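You operate a simulated robot arm through the tools that you are given. There is no shell and no other tool. Be economical: measure what you need, move in short steps, check, and stop when the job is done.

The job below is to be done with a simulated robot arm. You get a single attempt, and the scene is never put back.

Task
Send the plate on the small lift up onto the upper conveyor, then bring the lift down.
Fine: slide the red stop bar aside, jog the plate to the upper conveyor's end, knob left on HAND; slide the bar across again. Where these are worked on the way, their far stop is far enough and under half their travel is too little: red stop bar.

Only the result counts: the job must be done as asked and must still hold three seconds after the hand-in. Knocking over, shifting, dropping, spilling or breaking anything else fails it.

Robot
A 6-joint arm with a two-finger parallel gripper, fixed in place. Base frame: the origin is at the foot of the arm, x ahead of it, y to its left, z up; the work surface is at about z = 1.048. Lengths are in m, angles in rad, forces in N, time in s.
With the tool pointing down near the work surface it reaches from about 0.32 to 0.8 m from the base axis. Its first joint turns from -2.897 to 2.897 rad. Payload 3.91 kg.
Tool frame: the origin (TCP) lies between the finger pads and is the grasp point; the fingertips stand 0.03 m ahead of it; z points along the fingers, y is the line along which they close. The gripper opens to 0.11 m. The fingers are 0.02 m wide and 0.01 m thick; the gripper's body (0.048 by 0.112 m) begins 0.055 m behind the TCP.
Orientation is that of the tool frame in the base frame, as a unit quaternion [x, y, z, w]. With the fingers straight down and closing along the base's y, the tool's x points along the base's -x, its y along +y and its z along -z.

Tools
- The arm moves only by the tool arm_command. Its arguments are lists of equal length, an entry for each row: "offset": the shift along the tool's x, y, z in units of 40 mm (1.0 is 40 mm), a list of three; "turn": the turn, a rotation vector about the tool's x, y, z in units of 8 degrees (1.0 is 8 degrees), a list of three; "grip": the gripper command, from -1 (fully open) to 1 (shut), values between in proportion. In form: {"offset": [[dx, dy, dz], ...], "turn": [[rx, ry, rz], ...], "grip": [grip, ...]}. A call has 1 to 20 rows; each row shifts and turns the commanded pose from where the row before left it, along the tool's axes as they then stand. A call with a number of a shift or a turn outside -1 to 1 is refused whole. Each row takes 0.2 s and may step no farther than 0.05 m and 0.15 rad from the row before; otherwise, or with a gripper value out of range, the whole call is refused. A pose out of reach is approached as far as the arm can. The call stops where the force on the tool passes 40 N (or 10 N more than at its start, if that is more) or the arm is blocked; 0.2 s more then pass. Each finger travels about 0.045 m/s and halts on what it meets, pressing with about 35 N; the grip force reading is that of the motor and also rises with nothing between the fingers. The clock runs only during rows and for 0.2 s after the last one: add rows that do not move to give the fingers time. It gives the time, the measured TCP pose, the force on the tool (base axes), the opening and the grip force at its end, in the units of the frame above (readings bear some noise), with the torque about the TCP (base axes, N m) and any sound that the robot's microphone picked up, and new pictures: "views" is both (left out), scene, wrist or none.
- Cameras (640 x 400 px; columns grow to the right, rows downward): "scene" is fixed at [0.2216, -0.4987, 1.6083]; the picture's right is [0.94, -0.34, 0.00], its down [-0.21, -0.58, -0.79] and it looks along [0.27, 0.74, -0.61] (base axes); focal length 329 px, centre (320, 200). "wrist" rides on the gripper at [0.077, 0.007, -0.115] in the tool frame; the picture's right is [-0.09, 1.00, 0.00], its down [-0.80, -0.07, -0.59] and it looks along [-0.59, -0.05, 0.80] (tool axes); focal length 270 px, centre (320, 200). There is no depth. A picture from a camera that has moved, and an enlarged one, comes with that camera's place and axes in the base frame and with its lens.
- slide_trunk(by): slides the trunk up (or, below 0, down) by that many m; the arm rides with it, the base frame stays. It gives what a move gives, with no picture.
- zoom(camera, box): a new picture of the part [left, top, right, bottom] of that camera's present view, enlarged. The clock stands still meanwhile.
- sign_off(): hands the job in; it is judged then, once.

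Go step by step. Nothing tells you positions but the pictures and the camera data: compare them with the known pose of the tool, close in by small moves and look again before you grip or let go. The budget is 120 turns and 200 pictures, counting those below and the enlarged ones. Unless the task says otherwise, let go and move clear before handing in, and close with one line.

The tools are called after "Request:" as a command line: name --argument value ..., lists and objects as JSON in quotes. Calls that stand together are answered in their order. arm_command: Moves the arm, as the interface text tells. Its arguments: {"type":"object","properties":{"offset":{"type":"array","items":{"type":"array","items":{"type":"number"}}},"turn":{"type":"array","items":{"type":"array","items":{"type":"number"}}},"grip":{"type":"array","items":{"type":"number"}},"views":{"type":"string","enum":["both","scene","wrist","none"]}},"required":["offset","turn","grip"]} The other tools are called the same way: slide_trunk (by) slides the trunk up or down; zoom (camera, box) takes an enlarged picture of a part of a camera's view; sign_off () hands the job in.

At the start:

```text
time_s: 0.0
position: [0.4041, 0.2401, 1.2555]
tcp_rot: [0.001, 1.0, 0.0, 0.0]
wrist_force: [0.6, 1.0, 0.1]
wrist_torque: [-0.03, 0.01, 0.02]
opening: 0.11
grip_force: 0.1
trunk travel left (down, up): [-0.575, 0.035]
```

scene: 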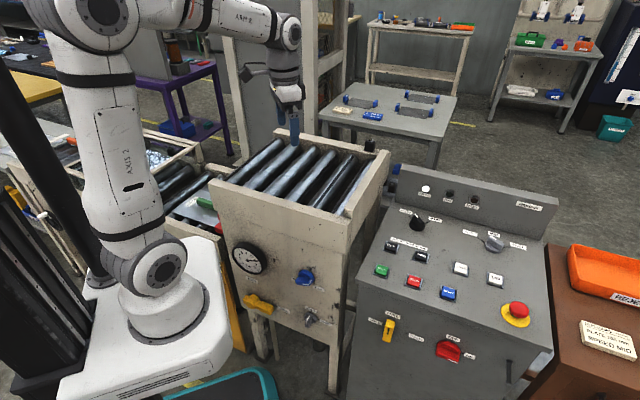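
wrist: 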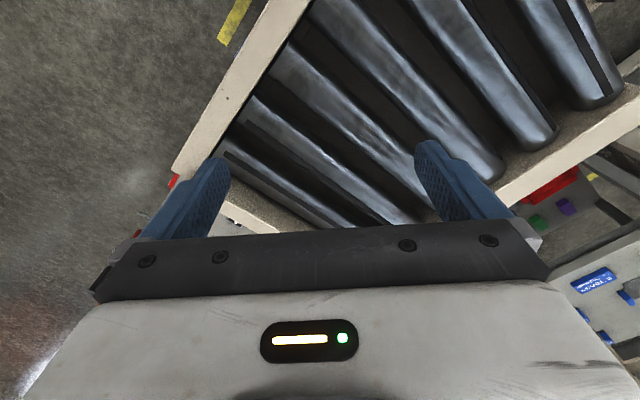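

I see a roller conveyor with a control console to its right. I'll enlarge the console and the conveyor to read the labels.

Request:
zoom --camera "scene" --box '[350, 150, 560, 281]'

Request:
zoom --camera "scene" --box '[350, 260, 560, 391]'

Request:
zoom --camera "scene" --box '[140, 120, 400, 282]'

Request:
zoom --camera "scene" --box '[190, 220, 360, 326]'

```text
3.05 times, centred on (455, 216) of scene
camera zoom: at [0.2216, -0.4987, 1.6083], right [0.94, -0.34, 0.0], down [-0.21, -0.58, -0.79], along [0.27, 0.74, -0.61], focal length 1003 px, centre (-91, 153)
```

zoom: 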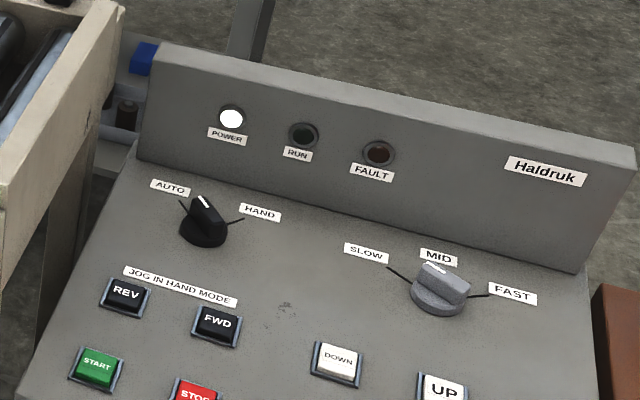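

```text
3.05 times, centred on (455, 326) of scene
camera zoom: at [0.2216, -0.4987, 1.6083], right [0.94, -0.34, 0.0], down [-0.21, -0.58, -0.79], along [0.27, 0.74, -0.61], focal length 1003 px, centre (-91, -182)
```

zoom: 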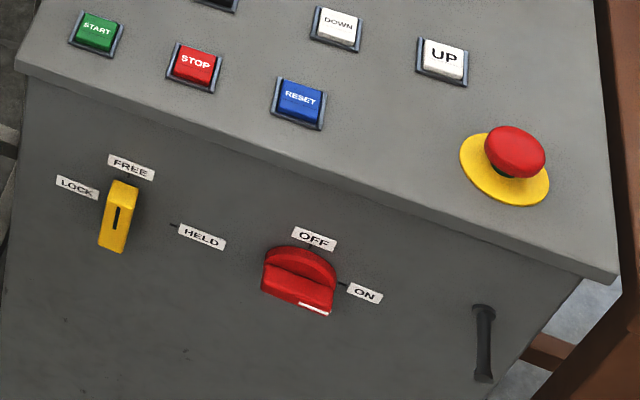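

```text
2.46 times, centred on (270, 201) of scene
camera zoom: at [0.2216, -0.4987, 1.6083], right [0.94, -0.34, 0.0], down [-0.21, -0.58, -0.79], along [0.27, 0.74, -0.61], focal length 810 px, centre (443, 198)
```

zoom: 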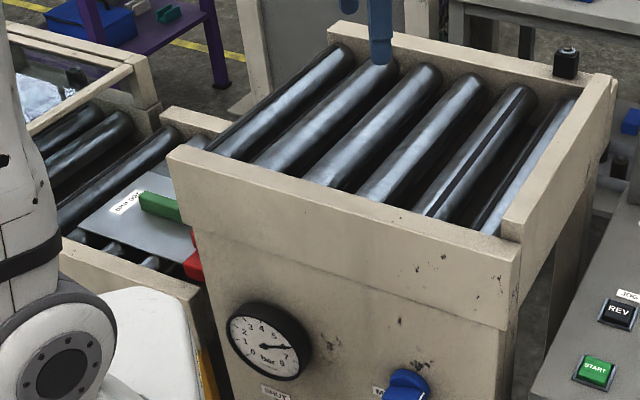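

```text
3.76 times, centred on (275, 273) of scene
camera zoom: at [0.2216, -0.4987, 1.6083], right [0.94, -0.34, 0.0], down [-0.21, -0.58, -0.79], along [0.27, 0.74, -0.61], focal length 1239 px, centre (489, -75)
```

zoom: 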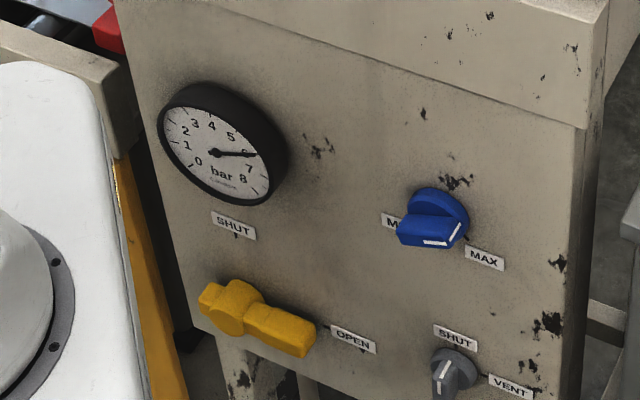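

The lift with the plate is left of the upper conveyor, partly hidden by the arm. I'll enlarge that area and the remaining knobs.

Request:
zoom --camera "scene" --box '[130, 110, 290, 210]'

Request:
zoom --camera "scene" --box '[380, 190, 460, 240]'

Request:
zoom --camera "scene" --box '[20, 110, 180, 210]'

```text
4.00 times, centred on (210, 160) of scene
camera zoom: at [0.2216, -0.4987, 1.6083], right [0.94, -0.34, 0.0], down [-0.21, -0.58, -0.79], along [0.27, 0.74, -0.61], focal length 1316 px, centre (760, 360)
```

zoom: 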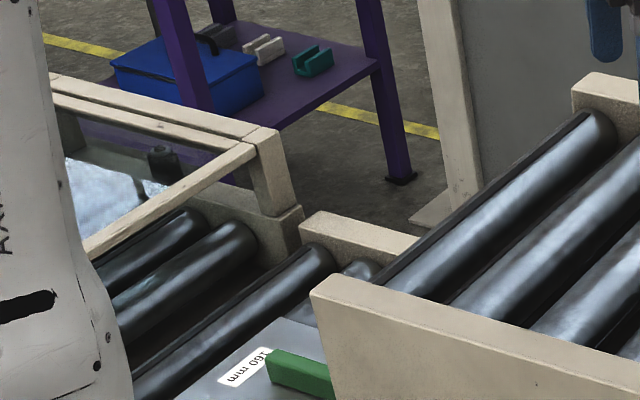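

```text
8.00 times, centred on (420, 215) of scene
camera zoom: at [0.2216, -0.4987, 1.6083], right [0.94, -0.34, 0.0], down [-0.21, -0.58, -0.79], along [0.27, 0.74, -0.61], focal length 2632 px, centre (-480, 80)
```

zoom: 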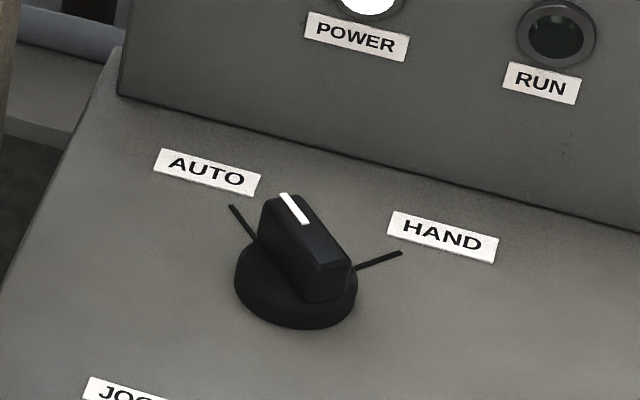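

```text
4.00 times, centred on (100, 160) of scene
camera zoom: at [0.2216, -0.4987, 1.6083], right [0.94, -0.34, 0.0], down [-0.21, -0.58, -0.79], along [0.27, 0.74, -0.61], focal length 1316 px, centre (1200, 360)
```

zoom: 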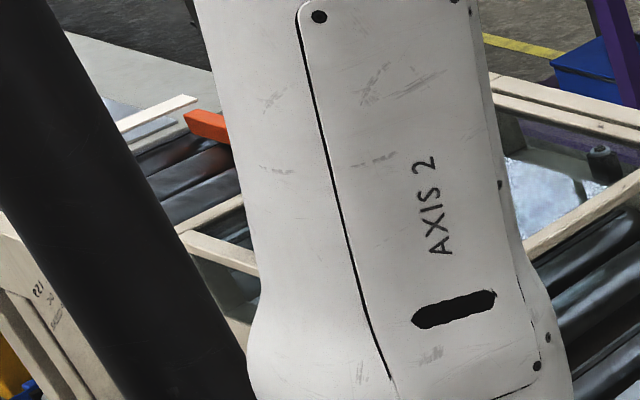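

The mode knob reads AUTO, main switch ON, lever FREE. I'll swing the arm to the left and up so the wrist camera can show the lift, the plate and the red bar.

Request:
arm_command --offset '[[0.615, 0.346, -0.2], [0.574, 0.411, -0.2], [0.525, 0.471, -0.2], [0.471, 0.525, -0.2], [0.411, 0.573, -0.2], [0.346, 0.615, -0.2], [0.277, 0.649, -0.2], [0.205, 0.676, -0.2], [0.13, 0.693, -0.2], [0.054, 0.703, -0.2], [-0.023, 0.705, -0.2], [-0.099, 0.698, -0.2]]' --turn '[[0, 0, -0.781], [0, 0, -0.781], [0, 0, -0.781], [0, 0, -0.781], [0, 0, -0.781], [0, 0, -0.781], [0, 0, -0.781], [0, 0, -0.781], [0, 0, -0.781], [0, 0, -0.781], [0, 0, -0.781], [0, 0, -0.781]]' --grip '[-1, -1, -1, -1, -1, -1, -1, -1, -1, -1, -1, -1]'

```text
time_s: 2.6
position: [0.1052, 0.4039, 1.3535]
tcp_rot: [-0.61, 0.792, 0.0, 0.0]
wrist_force: [0.4, 1.2, 0.4]
wrist_torque: [-0.04, -0.02, -0.01]
opening: 0.1099
grip_force: 0.0
trunk travel left (down, up): [-0.575, 0.035]
camera wrist: at [0.0774, 0.331, 1.4665], right [-0.94, 0.34, 0.0], down [0.27, 0.76, 0.59], along [0.2, 0.56, -0.8], focal length 270 px, centre (320, 200)
```

scene: 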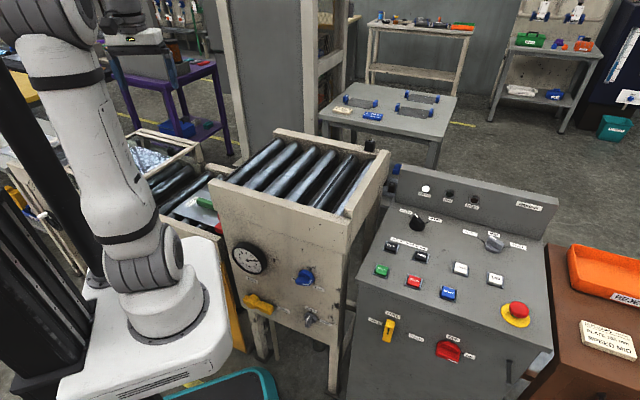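
wrist: 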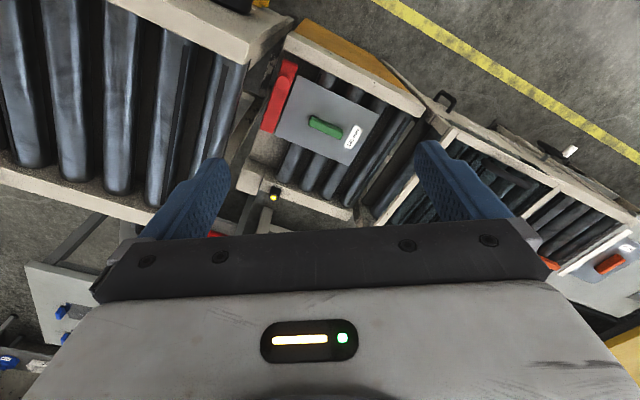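

Request:
zoom --camera "wrist" --box '[200, 20, 440, 170]'

Request:
zoom --camera "wrist" --box '[180, 120, 400, 257]'

```text
2.67 times, centred on (320, 95) of wrist
camera zoom: at [0.0774, 0.331, 1.4665], right [-0.94, 0.34, 0.0], down [0.27, 0.76, 0.59], along [0.2, 0.56, -0.8], focal length 721 px, centre (320, 480)
```

zoom: 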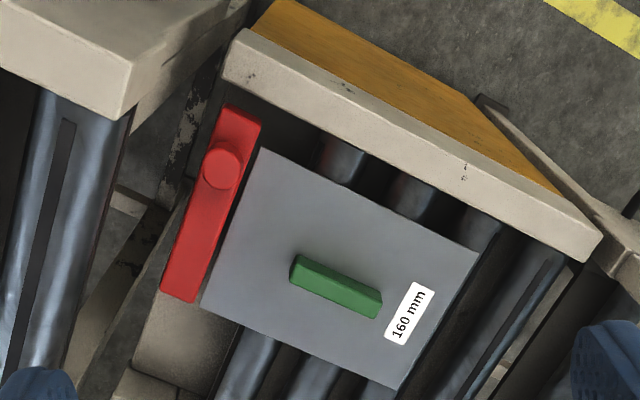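

```text
2.91 times, centred on (290, 188) of wrist
camera zoom: at [0.0774, 0.331, 1.4665], right [-0.94, 0.34, 0.0], down [0.27, 0.76, 0.59], along [0.2, 0.56, -0.8], focal length 786 px, centre (407, 234)
```

zoom: 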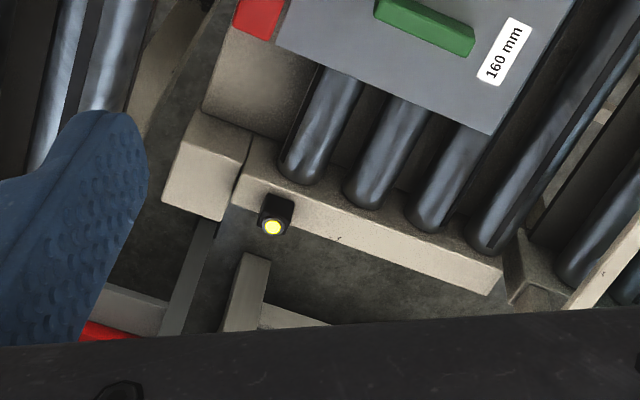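

The lift is at the lower level with the 160 mm plate on it and the red bar with a peg across its exit towards the upper conveyor. Next I look at the console from the wrist camera to measure the buttons.

Request:
arm_command --offset '[[0.526, -0.78, 0], [0.452, -0.825, 0], [0.374, -0.863, 0], [0.292, -0.894, 0], [0.208, -0.918, 0], [0.123, -0.933, 0], [0.036, -0.941, 0], [-0.051, -0.939, 0], [-0.137, -0.931, 0], [-0.223, -0.914, 0], [-0.306, -0.889, 0], [-0.387, -0.857, 0], [-0.464, -0.818, 0], [-0.538, -0.771, 0], [-0.607, -0.719, 0], [-0.67, -0.66, 0]]' --turn '[[0, 0, 0.664], [0, 0, 0.664], [0, 0, 0.664], [0, 0, 0.664], [0, 0, 0.664], [0, 0, 0.664], [0, 0, 0.664], [0, 0, 0.664], [0, 0, 0.664], [0, 0, 0.664], [0, 0, 0.664], [0, 0, 0.664], [0, 0, 0.664], [0, 0, 0.664], [0, 0, 0.664], [0, 0, 0.664]]' --grip '[-1, -1, -1, -1, -1, -1, -1, -1, -1, -1, -1, -1, -1, -1, -1, -1]'

```text
time_s: 6.0
position: [0.507, -0.0489, 1.3513]
tcp_rot: [0.087, 0.996, 0.001, 0.001]
wrist_force: [-0.1, 0.1, -1.6]
wrist_torque: [0.0, 0.02, 0.03]
opening: 0.1099
grip_force: 0.1
trunk travel left (down, up): [-0.575, 0.035]
camera wrist: at [0.431, -0.0287, 1.4647], right [0.26, 0.97, 0.0], down [0.78, -0.21, 0.59], along [0.57, -0.15, -0.8], focal length 270 px, centre (320, 200)
```

scene: 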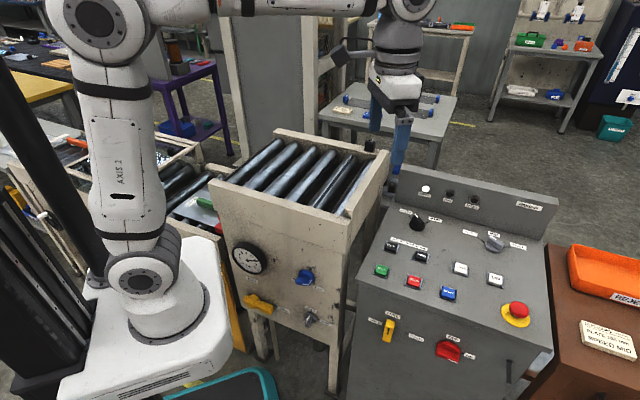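
wrist: 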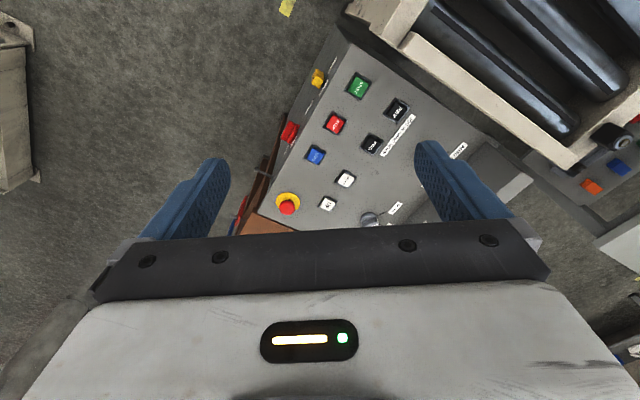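

Request:
zoom --camera "wrist" --box '[260, 60, 500, 210]'

Request:
zoom --camera "scene" --box '[360, 200, 552, 320]'

```text
2.67 times, centred on (380, 135) of wrist
camera zoom: at [0.431, -0.0287, 1.4647], right [0.26, 0.97, 0.0], down [0.78, -0.21, 0.59], along [0.57, -0.15, -0.8], focal length 721 px, centre (160, 373)
```

zoom: 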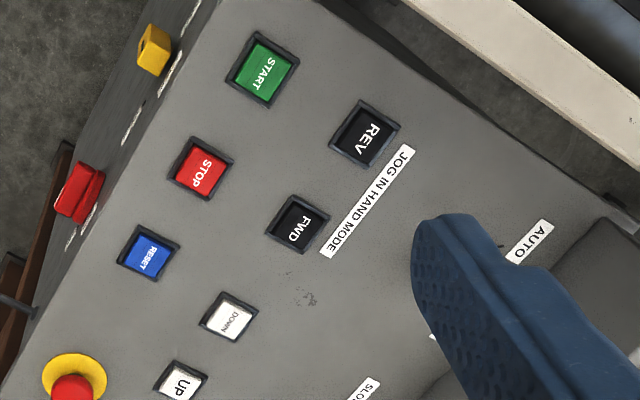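

```text
3.33 times, centred on (456, 260) of scene
camera zoom: at [0.2216, -0.4987, 1.6083], right [0.94, -0.34, 0.0], down [-0.21, -0.58, -0.79], along [0.27, 0.74, -0.61], focal length 1097 px, centre (-133, 0)
```

zoom: 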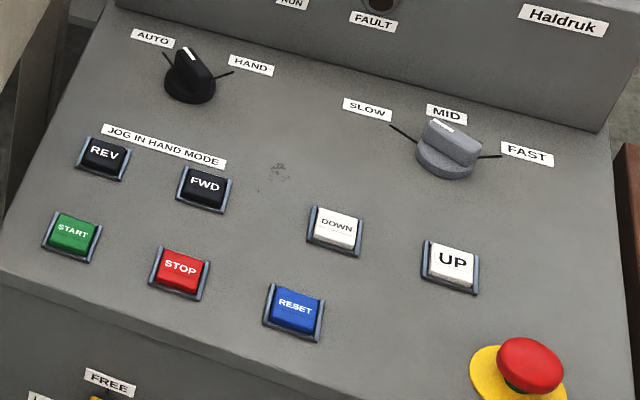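

The panel triangulates to a horizontal surface at about z 0.885, with FWD at (0.72, 0.02), DOWN (0.80, -0.06), UP (0.86, -0.12) and the mode knob at (0.776, 0.126). I'll go above the knob with the fingers closing along x.

Request:
arm_command --offset '[[-0.418, 0.391, 0.27], [-0.464, 0.336, 0.27], [-0.502, 0.276, 0.27], [-0.532, 0.211, 0.27], [-0.555, 0.143, 0.27], [-0.568, 0.073, 0.27], [-0.573, 0.003, 0.27], [-0.569, -0.069, 0.27], [-0.556, -0.139, 0.27], [-0.534, -0.207, 0.27], [-0.504, -0.272, 0.27], [-0.467, -0.332, 0.27], [-0.421, -0.388, 0.27], [-0.37, -0.437, 0.27]]' --turn '[[0, 0, -0.893], [0, 0, -0.893], [0, 0, -0.893], [0, 0, -0.893], [0, 0, -0.893], [0, 0, -0.893], [0, 0, -0.893], [0, 0, -0.893], [0, 0, -0.893], [0, 0, -0.893], [0, 0, -0.893], [0, 0, -0.893], [0, 0, -0.893], [0, 0, -0.893]]' --grip '[-1, -1, -1, -1, -1, -1, -1, -1, -1, -1, -1, -1, -1, -1]'

```text
time_s: 9.0
position: [0.7721, 0.1253, 1.1994]
tcp_rot: [0.709, -0.705, 0.0, 0.001]
wrist_force: [0.2, -0.8, -0.3]
wrist_torque: [-0.02, 0.01, 0.01]
opening: 0.1101
grip_force: 0.0
trunk travel left (down, up): [-0.575, 0.035]
camera wrist: at [0.7651, 0.0488, 1.3131], right [-1.0, 0.09, 0.0], down [0.07, 0.8, 0.59], along [0.05, 0.59, -0.8], focal length 270 px, centre (320, 200)
```

scene: 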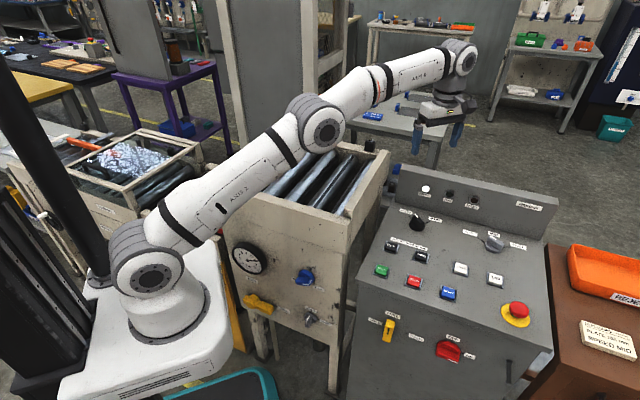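
wrist: 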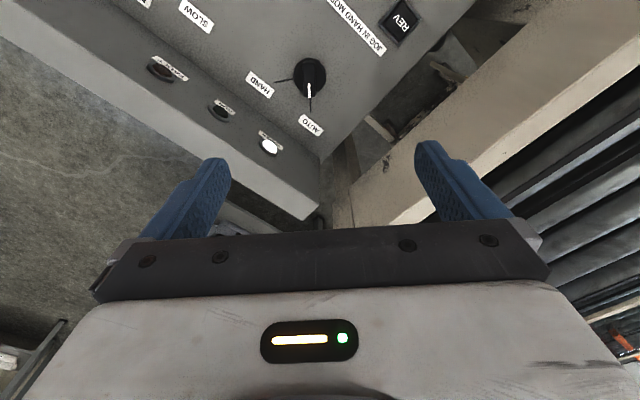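

Request:
zoom --camera "wrist" --box '[240, 40, 368, 120]'

```text
5.00 times, centred on (304, 80) of wrist
camera zoom: at [0.7651, 0.0488, 1.3131], right [-1.0, 0.09, 0.0], down [0.07, 0.8, 0.59], along [0.05, 0.59, -0.8], focal length 1351 px, centre (400, 800)
```

zoom: 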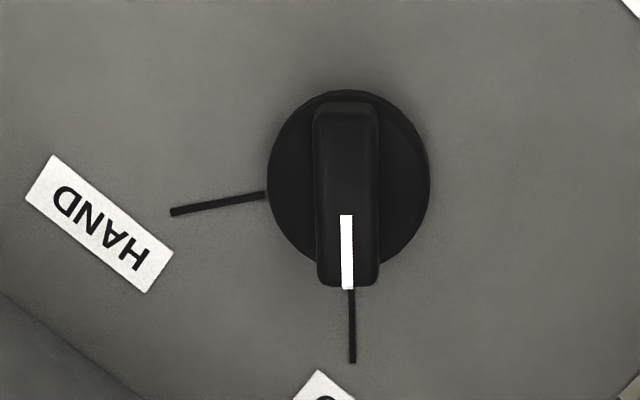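

The handle is aligned along y at about (0.786, 0.133). I'll descend part way and check.

Request:
arm_command --offset '[[-0.2, -0.35, 0.5], [0, 0, 1], [0, 0, 1], [0, 0, 1], [0, 0, 1], [0, 0, 0.5], [0, 0, 0]]' --turn '[[0, 0, 0], [0, 0, 0], [0, 0, 0], [0, 0, 0], [0, 0, 0], [0, 0, 0], [0, 0, 0]]' --grip '[-1, -1, -1, -1, -1, -1, -1]'

```text
time_s: 10.6
position: [0.7857, 0.1339, 0.9977]
tcp_rot: [-0.707, 0.707, 0.0, 0.0]
wrist_force: [0.0, 0.9, -0.3]
wrist_torque: [0.0, 0.04, 0.01]
opening: 0.1099
grip_force: 0.0
trunk travel left (down, up): [-0.575, 0.035]
camera wrist: at [0.7771, 0.056, 1.1114], right [-1.0, 0.09, 0.0], down [0.07, 0.8, 0.59], along [0.05, 0.59, -0.8], focal length 270 px, centre (320, 200)
```

scene: 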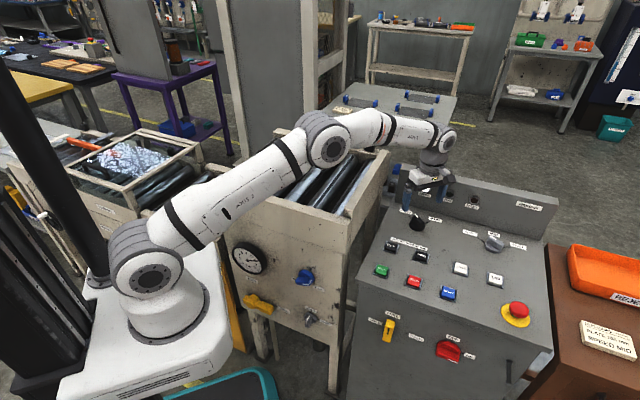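
wrist: 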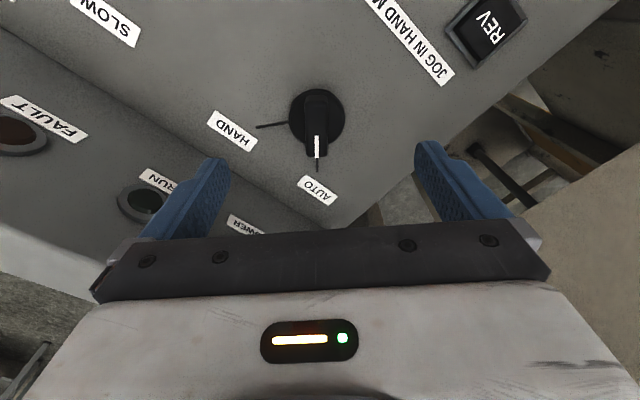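

Request:
arm_command --offset '[[0, 0.02, 0.8], [0, 0, 0.85], [0, 0, 0]]' --turn '[[0, 0, 0], [0, 0, 0], [0, 0, 0]]' --grip '[-0.4, -0.4, -0.4]'

Request:
zoom --camera "scene" --box '[380, 160, 476, 220]'

```text
time_s: 11.4
position: [0.7846, 0.1321, 0.9316]
tcp_rot: [-0.707, 0.707, 0.0, 0.0]
wrist_force: [0.1, -0.3, -0.1]
wrist_torque: [0.04, 0.0, -0.03]
opening: 0.0769
grip_force: 0.0
trunk travel left (down, up): [-0.575, 0.035]
camera wrist: at [0.7767, 0.0559, 1.045], right [-1.0, 0.09, 0.0], down [0.07, 0.8, 0.59], along [0.05, 0.59, -0.8], focal length 270 px, centre (320, 200)
```

scene: 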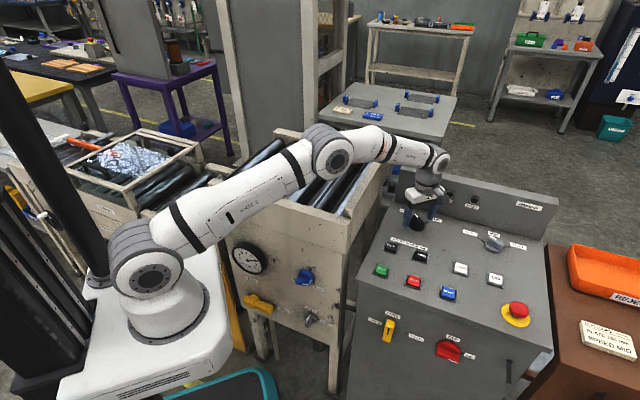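
wrist: 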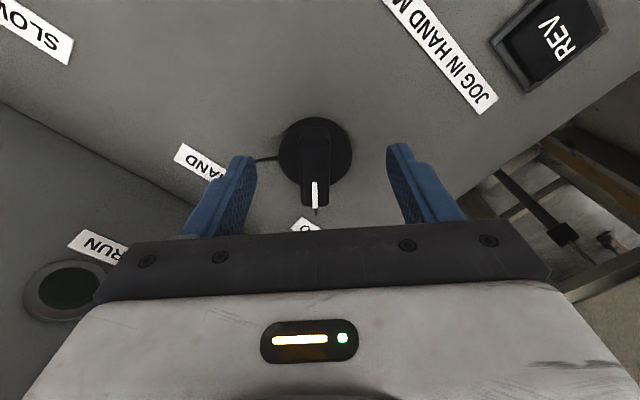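

```text
6.67 times, centred on (428, 190) of scene
camera zoom: at [0.2216, -0.4987, 1.6083], right [0.94, -0.34, 0.0], down [-0.21, -0.58, -0.79], along [0.27, 0.74, -0.61], focal length 2193 px, centre (-400, 267)
```

zoom: 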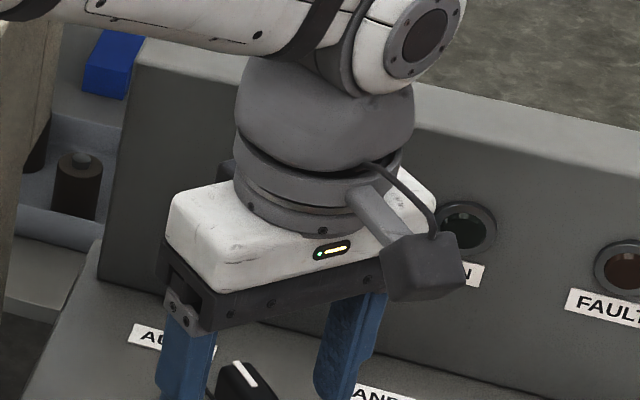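

Request:
arm_command --offset '[[0, 0, 0], [0, 0, 0], [0, 0, 0], [0, 0, 0], [0, 0, 0], [0, 0, 0]]' --turn '[[0, 0, 0], [0, 0, 0], [0, 0, 0], [0, 0, 0], [0, 0, 0], [0, 0, 0]]' --grip '[0, 0.3, 0.7, 0.7, 0.7, 0.7]' --views "wrist"

```text
time_s: 12.8
position: [0.7862, 0.1323, 0.9314]
tcp_rot: [-0.707, 0.707, -0.002, 0.0]
wrist_force: [12.4, -0.8, 3.2]
wrist_torque: [0.18, -0.23, -0.1]
opening: 0.0229
grip_force: 6.3
trunk travel left (down, up): [-0.575, 0.035]
camera wrist: at [0.7781, 0.0559, 1.0451], right [-1.0, 0.09, 0.0], down [0.07, 0.8, 0.59], along [0.05, 0.59, -0.8], focal length 270 px, centre (320, 200)
```

wrist: 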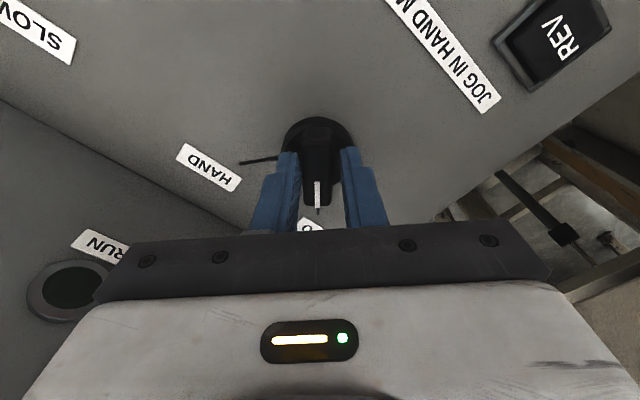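

Handle gripped. I'll turn it 90° clockwise towards HAND.

Request:
arm_command --offset '[[0, -0.04, 0], [0, 0, 0], [0, 0, 0], [0, 0, 0], [0, 0, 0], [0, 0, 0], [0, 0, 0], [0, 0, 0], [0, 0, 0], [0, 0, 0], [0, 0, 0], [0, 0, 0], [0, 0, 0], [0, 0, 0]]' --turn '[[0, 0, 0], [0, 0, 0.94], [0, 0, 0.94], [0, 0, 0.94], [0, 0, 0.94], [0, 0, 0.94], [0, 0, 0.94], [0, 0, 0.94], [0, 0, 0.94], [0, 0, 0.94], [0, 0, 0.94], [0, 0, 0.94], [0, 0, 0.9], [0, 0, 0]]' --grip '[0.7, 0.7, 0.7, 0.7, 0.7, 0.7, 0.7, 0.7, 0.7, 0.7, 0.7, 0.7, 0.7, 0.7]'

```text
time_s: 15.1
position: [0.7841, 0.1372, 0.9332]
tcp_rot: [-0.184, 0.983, 0.001, -0.005]
wrist_force: [-6.1, 3.9, -2.1]
wrist_torque: [0.53, -0.62, 0.04]
opening: 0.0177
grip_force: 45.7
trunk travel left (down, up): [-0.575, 0.035]
stopped in row 11: the force on the tool passed its limit at 41 N (the readings are from after the stop); the commanded pose is now the measured one
camera wrist: at [0.7102, 0.1144, 1.0469], right [-0.28, 0.96, 0.0], down [0.78, 0.22, 0.59], along [0.56, 0.17, -0.81], focal length 270 px, centre (320, 200)
```

scene: 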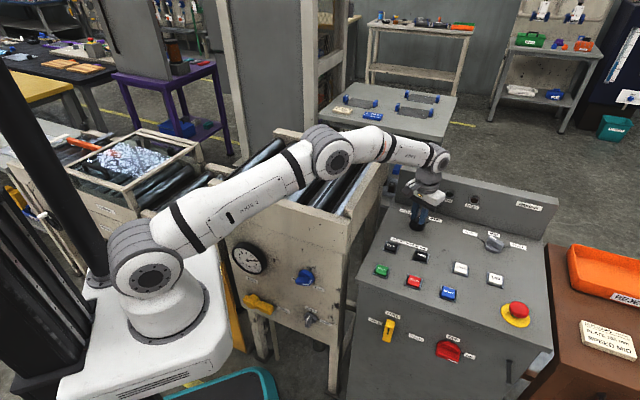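
wrist: 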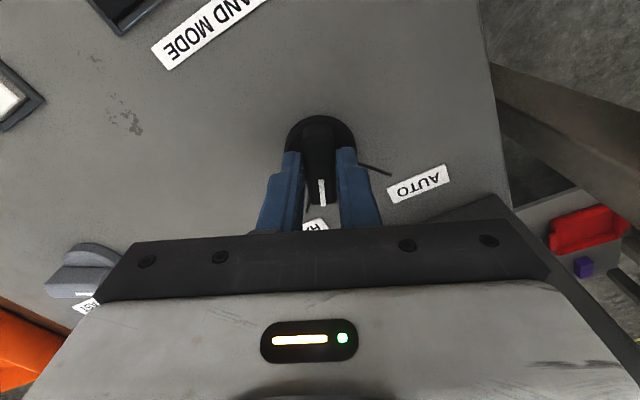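

The pointer is nearly at the HAND tick; I'll turn the rest slowly.

Request:
arm_command --offset '[[0, -0.05, 0], [0, 0, 0], [0, 0, 0], [0, 0, 0], [0, 0, 0], [0, 0, 0]]' --turn '[[0, 0, 0.3], [0, 0, 0.6], [0, 0, 0.6], [0, 0, 0.6], [0, 0, 0.5], [0, 0, 0]]' --grip '[0.7, 0.7, 0.7, 0.7, 0.7, 0.7]' --views "wrist"

Request:
zoom --camera "wrist" --box '[260, 90, 420, 240]'

```text
time_s: 16.5
position: [0.7852, 0.1382, 0.9335]
tcp_rot: [-0.004, 1.0, -0.001, -0.003]
wrist_force: [-13.0, 26.2, -2.9]
wrist_torque: [0.84, 0.41, 1.25]
opening: 0.0187
grip_force: 45.5
trunk travel left (down, up): [-0.575, 0.035]
camera wrist: at [0.7073, 0.1436, 1.0469], right [0.08, 1.0, 0.0], down [0.81, -0.06, 0.59], along [0.59, -0.05, -0.81], focal length 270 px, centre (320, 200)
```

wrist: 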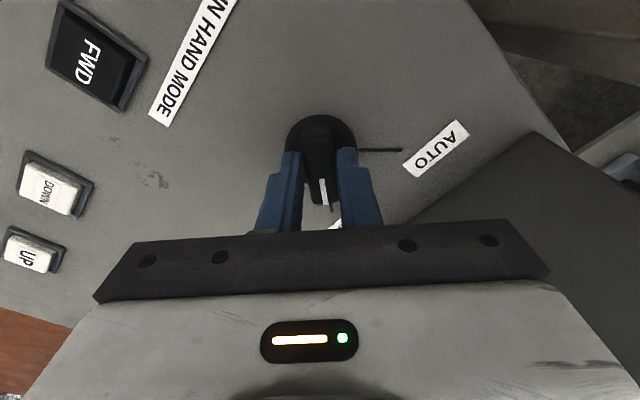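

```text
2.67 times, centred on (340, 165) of wrist
camera zoom: at [0.7073, 0.1436, 1.0469], right [0.08, 1.0, 0.0], down [0.81, -0.06, 0.59], along [0.59, -0.05, -0.81], focal length 721 px, centre (267, 293)
```

zoom: 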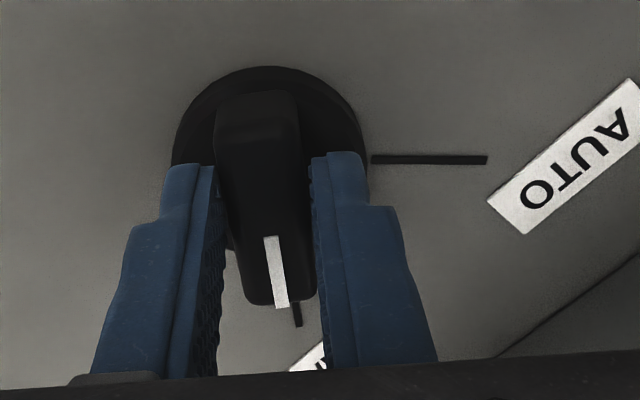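

Request:
arm_command --offset '[[0, 0, 0], [0, 0, 0], [0, 0, 0], [0, 0, 0], [0, 0, -0.8], [0, 0, -0.9], [0, 0, 0]]' --turn '[[0, 0, -0.3], [0, 0, 0], [0, 0, 0], [0, 0, 0], [0, 0, 0], [0, 0, 0], [0, 0, 0]]' --grip '[0.2, -0.2, -0.2, -0.2, -0.2, -0.2, -0.2]'

Request:
zoom --camera "wrist" --box '[240, 60, 400, 210]'

```text
time_s: 18.1
position: [0.7844, 0.1346, 1.003]
tcp_rot: [-0.025, 1.0, 0.0, -0.004]
wrist_force: [0.0, 0.0, 0.5]
wrist_torque: [0.0, -0.02, 0.02]
opening: 0.0658
grip_force: 0.2
trunk travel left (down, up): [-0.575, 0.035]
camera wrist: at [0.7068, 0.1376, 1.117], right [0.04, 1.0, 0.0], down [0.81, -0.03, 0.59], along [0.59, -0.02, -0.81], focal length 270 px, centre (320, 200)
```

scene: 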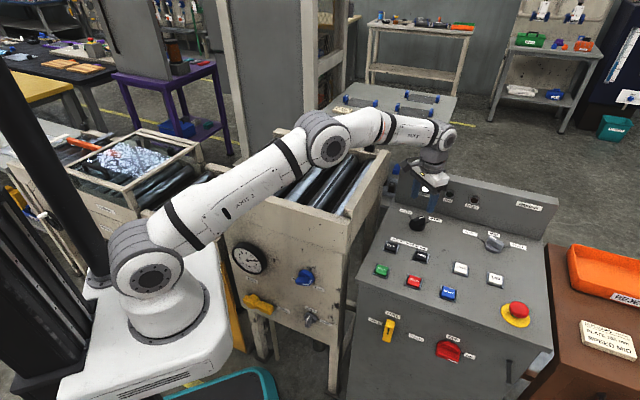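
wrist: 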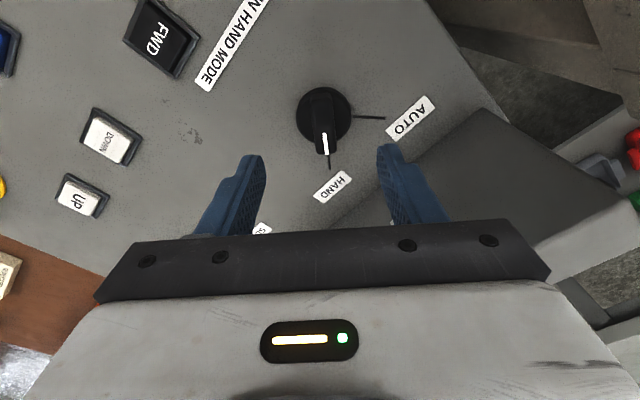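

```text
2.67 times, centred on (320, 135) of wrist
camera zoom: at [0.7068, 0.1376, 1.117], right [0.04, 1.0, 0.0], down [0.81, -0.03, 0.59], along [0.59, -0.02, -0.81], focal length 721 px, centre (320, 373)
```

zoom: 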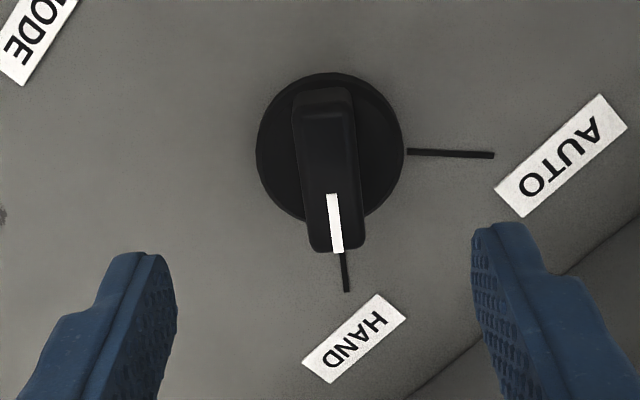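

The knob is on HAND. Next I close the fingers, tilt the tool 30° outward for reach, and hover over UP at about (0.86, -0.118).

Request:
arm_command --offset '[[0, 0, -0.3], [0, 0, -0.2], [0, 0, 0], [0, 0, 0], [-0.088, -0.802, 0.148], [-0.088, -0.802, 0.148], [-0.088, -0.802, 0.148], [-0.088, -0.802, 0.148], [-0.088, -0.802, 0.148], [-0.088, -0.802, 0.148], [-0.088, -0.802, 0.148], [-0.088, -0.802, 0.148], [0, 0, 0]]' --turn '[[0, -0.94, 0], [0, -0.94, 0], [0, -0.94, 0], [0, -0.94, 0], [0, 0, 0], [0, 0, 0], [0, 0, 0], [0, 0, 0], [0, 0, 0], [0, 0, 0], [0, 0, 0], [0, 0, 0], [0, 0, 0]]' --grip '[0.2, 0.6, 1, 1, 1, 1, 1, 1, 1, 1, 1, 1, 1]'

Request:
zoom --camera "scene" --box '[430, 220, 560, 301]'

```text
time_s: 20.9
position: [0.8461, -0.119, 0.9914]
tcp_rot: [-0.023, 0.967, 0.006, 0.255]
wrist_force: [-0.1, -0.6, -0.5]
wrist_torque: [-0.02, -0.01, 0.02]
opening: 0.0
grip_force: 35.4
trunk travel left (down, up): [-0.575, 0.035]
camera wrist: at [0.7205, -0.1189, 1.0517], right [0.03, 1.0, 0.04], down [0.41, -0.05, 0.91], along [0.91, -0.01, -0.41], focal length 270 px, centre (320, 200)
```

scene: 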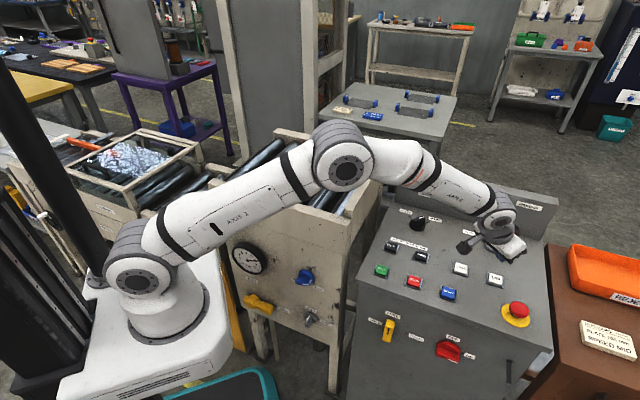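
wrist: 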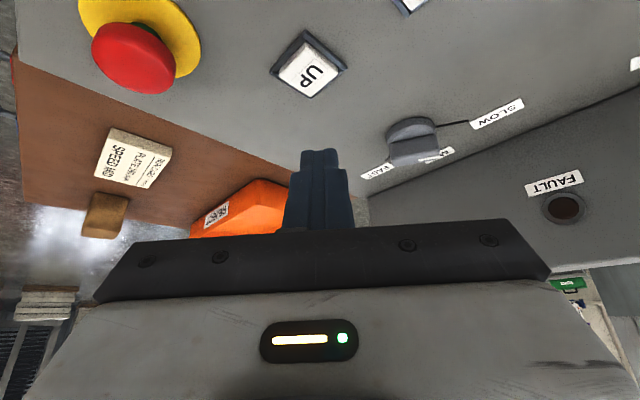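

```text
4.92 times, centred on (495, 260) of scene
camera zoom: at [0.2216, -0.4987, 1.6083], right [0.94, -0.34, 0.0], down [-0.21, -0.58, -0.79], along [0.27, 0.74, -0.61], focal length 1620 px, centre (-542, -98)
```

zoom: 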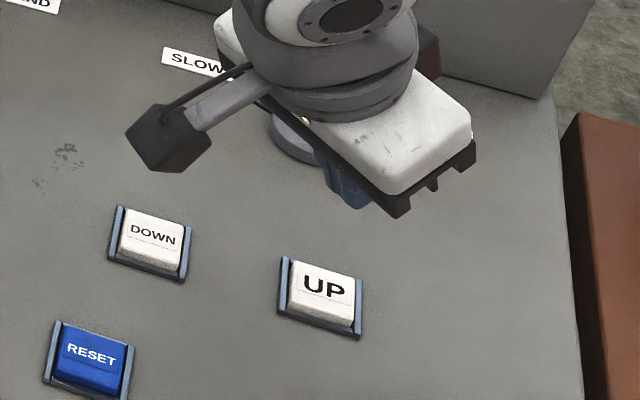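

Request:
arm_command --offset '[[0.41, -0.04, 0.63], [0.41, -0.04, 0.63], [0, 0, 0]]' --turn '[[0, 0, 0], [0, 0, 0], [0, 0, 0]]' --grip '[1, 1, 1]'

Request:
zoom --camera "scene" --box '[430, 220, 560, 301]'

Request:
zoom --camera "scene" --box '[540, 290, 640, 370]'

```text
time_s: 21.7
position: [0.8409, -0.1244, 0.9341]
tcp_rot: [-0.023, 0.966, 0.006, 0.256]
wrist_force: [0.1, 0.1, 1.2]
wrist_torque: [0.01, -0.01, 0.03]
opening: 0.0
grip_force: 35.0
trunk travel left (down, up): [-0.575, 0.035]
camera wrist: at [0.7156, -0.1241, 0.9941], right [0.03, 1.0, 0.04], down [0.41, -0.05, 0.91], along [0.91, -0.01, -0.41], focal length 270 px, centre (320, 200)
```

scene: 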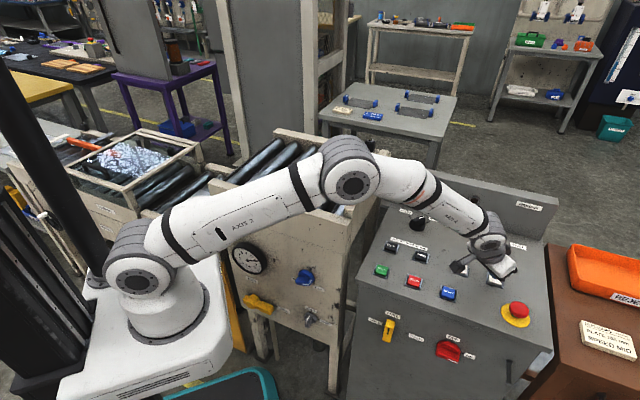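
wrist: 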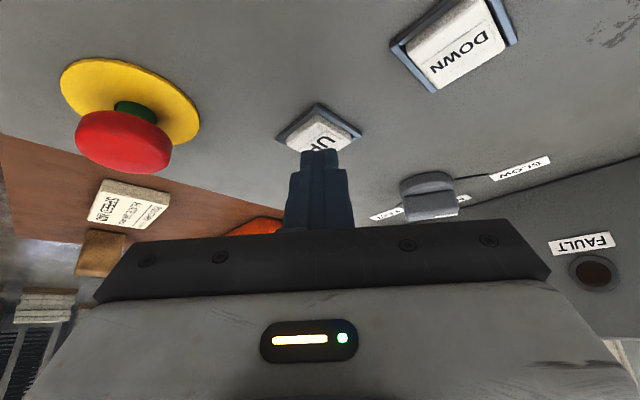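

```text
4.92 times, centred on (495, 260) of scene
camera zoom: at [0.2216, -0.4987, 1.6083], right [0.94, -0.34, 0.0], down [-0.21, -0.58, -0.79], along [0.27, 0.74, -0.61], focal length 1620 px, centre (-542, -98)
```

zoom: 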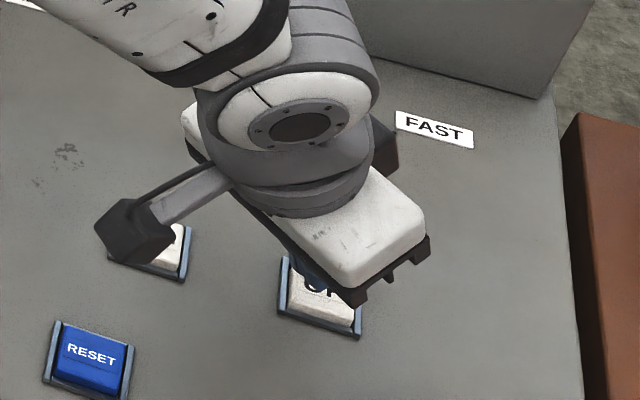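

```text
5.00 times, centred on (590, 330) of scene
camera zoom: at [0.2216, -0.4987, 1.6083], right [0.94, -0.34, 0.0], down [-0.21, -0.58, -0.79], along [0.27, 0.74, -0.61], focal length 1645 px, centre (-1030, -450)
```

zoom: 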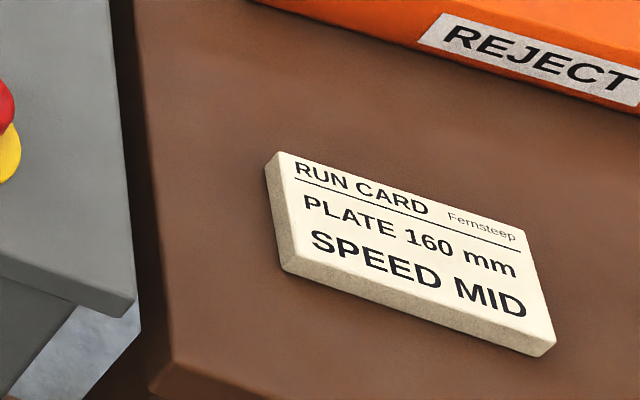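

The run card asks for speed MID, which is already set. The closed tip is over UP; I'll press it gently.

Request:
arm_command --offset '[[0.24, 0, 0.21], [0.05, 0, 0.09], [0.05, 0, 0.09], [0.05, 0, 0.09], [0, 0, 0]]' --turn '[[0, 0, 0], [0, 0, 0], [0, 0, 0], [0, 0, 0], [0, 0, 0]]' --grip '[1, 1, 1, 1, 1]'

```text
time_s: 22.9
position: [0.8373, -0.1242, 0.9133]
tcp_rot: [-0.024, 0.966, 0.006, 0.258]
wrist_force: [-9.1, 0.2, 18.4]
wrist_torque: [-0.01, 0.16, -0.02]
opening: 0.0
grip_force: 35.2
trunk travel left (down, up): [-0.575, 0.035]
heard: click
camera wrist: at [0.7118, -0.1237, 0.9728], right [0.03, 1.0, 0.04], down [0.4, -0.05, 0.91], along [0.92, -0.01, -0.4], focal length 270 px, centre (320, 200)
```

scene: 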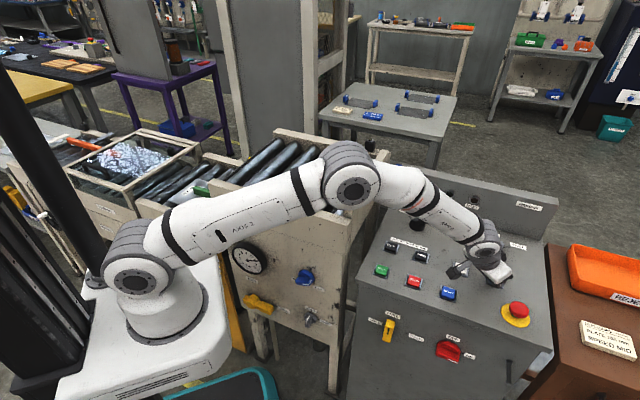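
wrist: 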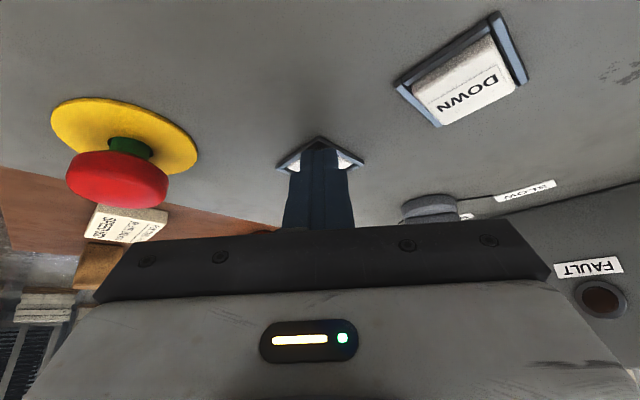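

Click heard and the lift appears to be rising (green block higher now). I'll hold and watch.

Request:
arm_command --offset '[[0, 0, 0], [0, 0, 0], [0, 0, 0], [0, 0, 0], [0, 0, 0], [0, 0, 0], [0, 0, 0], [0, 0, 0], [0, 0, 0], [0, 0, 0]]' --turn '[[0, 0, 0], [0, 0, 0], [0, 0, 0], [0, 0, 0], [0, 0, 0], [0, 0, 0], [0, 0, 0], [0, 0, 0], [0, 0, 0], [0, 0, 0]]' --grip '[1, 1, 1, 1, 1, 1, 1, 1, 1, 1]' --views "none"

Request:
zoom --camera "scene" --box '[130, 110, 290, 210]'

```text
time_s: 25.1
position: [0.8366, -0.1238, 0.9118]
tcp_rot: [-0.023, 0.966, 0.006, 0.257]
wrist_force: [-2.7, -2.0, 22.9]
wrist_torque: [-0.06, -0.1, 0.01]
opening: 0.0
grip_force: 34.9
trunk travel left (down, up): [-0.575, 0.035]
```

```text
4.00 times, centred on (210, 160) of scene
camera zoom: at [0.2216, -0.4987, 1.6083], right [0.94, -0.34, 0.0], down [-0.21, -0.58, -0.79], along [0.27, 0.74, -0.61], focal length 1316 px, centre (760, 360)
```

zoom: 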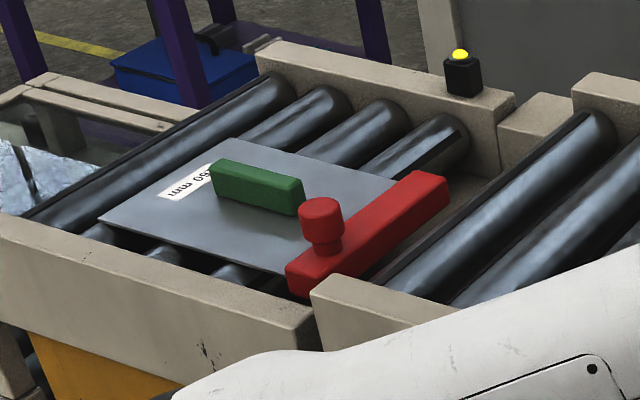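

Request:
arm_command --offset '[[0, 0, 0], [0, 0, 0], [0, 0, 0], [0, 0, 0], [0, 0, 0]]' --turn '[[0, 0, 0], [0, 0, 0], [0, 0, 0], [0, 0, 0], [0, 0, 0]]' --grip '[1, 1, 1, 1, 1]' --views "none"

Request:
zoom --camera "scene" --box '[130, 110, 290, 210]'

```text
time_s: 26.3
position: [0.8377, -0.1254, 0.9122]
tcp_rot: [-0.024, 0.966, 0.006, 0.257]
wrist_force: [-4.7, -0.6, 22.3]
wrist_torque: [-0.04, -0.05, 0.0]
opening: 0.0002
grip_force: 35.0
trunk travel left (down, up): [-0.575, 0.035]
```

```text
4.00 times, centred on (210, 160) of scene
camera zoom: at [0.2216, -0.4987, 1.6083], right [0.94, -0.34, 0.0], down [-0.21, -0.58, -0.79], along [0.27, 0.74, -0.61], focal length 1316 px, centre (760, 360)
```

zoom: 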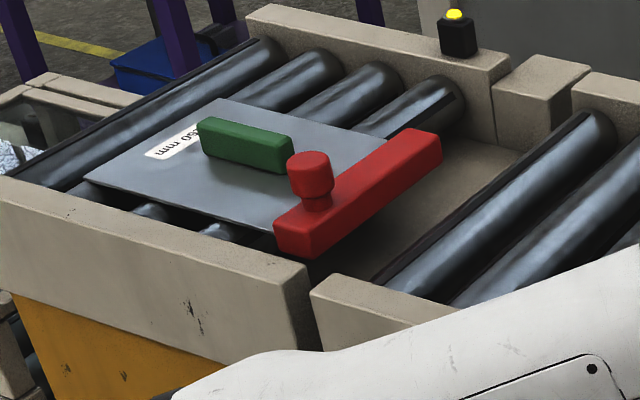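

Request:
arm_command --offset '[[0, 0, 0]]' --turn '[[0, 0, 0]]' --grip '[1]' --views "none"

Request:
zoom --camera "scene" --box '[130, 110, 290, 210]'

```text
time_s: 26.7
position: [0.8373, -0.123, 0.9115]
tcp_rot: [-0.024, 0.966, 0.007, 0.257]
wrist_force: [-5.7, -0.6, 23.9]
wrist_torque: [-0.01, 0.02, -0.01]
opening: 0.0
grip_force: 35.1
trunk travel left (down, up): [-0.575, 0.035]
```

```text
4.00 times, centred on (210, 160) of scene
camera zoom: at [0.2216, -0.4987, 1.6083], right [0.94, -0.34, 0.0], down [-0.21, -0.58, -0.79], along [0.27, 0.74, -0.61], focal length 1316 px, centre (760, 360)
```

zoom: 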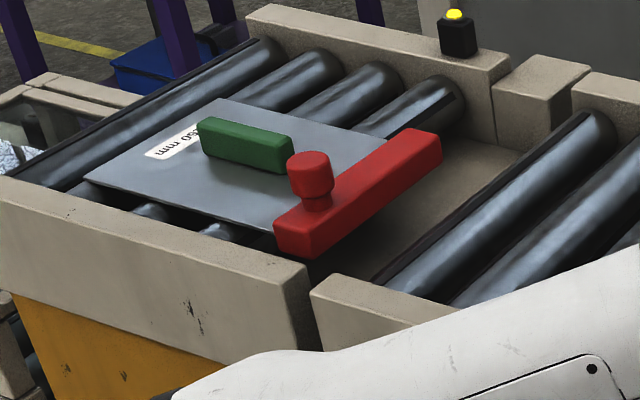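

The lift is up and stopped level with the upper conveyor. I'll release UP, lift clear and untilt.

Request:
arm_command --offset '[[-0.5, 0, -0.85], [-0.5, 0, -0.85], [0.256, 0, -0.956], [0.379, 0, -0.915], [0.495, 0, -0.857], [0.602, 0, -0.785], [0, 0, -1], [0, 0, -1], [0, 0, -1], [0, 0, -1], [0, 0, 0]]' --turn '[[0, 0, 0], [0, 0, 0], [0, 0.94, 0], [0, 0.94, 0], [0, 0.94, 0], [0, 0.9, 0], [0, 0, 0], [0, 0, 0], [0, 0, 0], [0, 0, 0], [0, 0, 0]]' --grip '[1, 1, 1, 1, 1, 1, 1, 1, 1, 1, 1]' --views "scene"

```text
time_s: 29.1
position: [0.7272, -0.1284, 1.261]
tcp_rot: [-0.025, 1.0, 0.001, -0.002]
wrist_force: [-0.2, -0.2, 0.3]
wrist_torque: [-0.02, 0.01, -0.01]
opening: 0.0
grip_force: 35.1
trunk travel left (down, up): [-0.575, 0.035]
```

scene: 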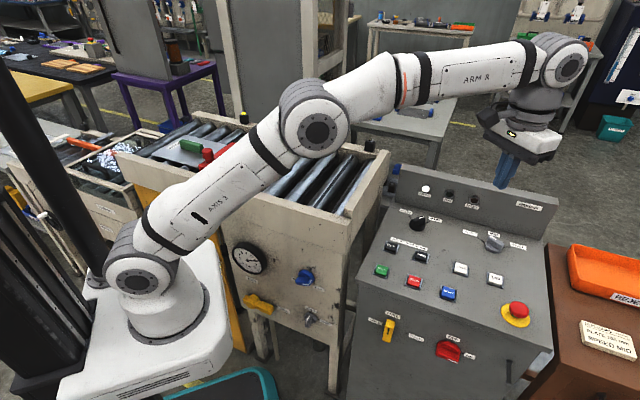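

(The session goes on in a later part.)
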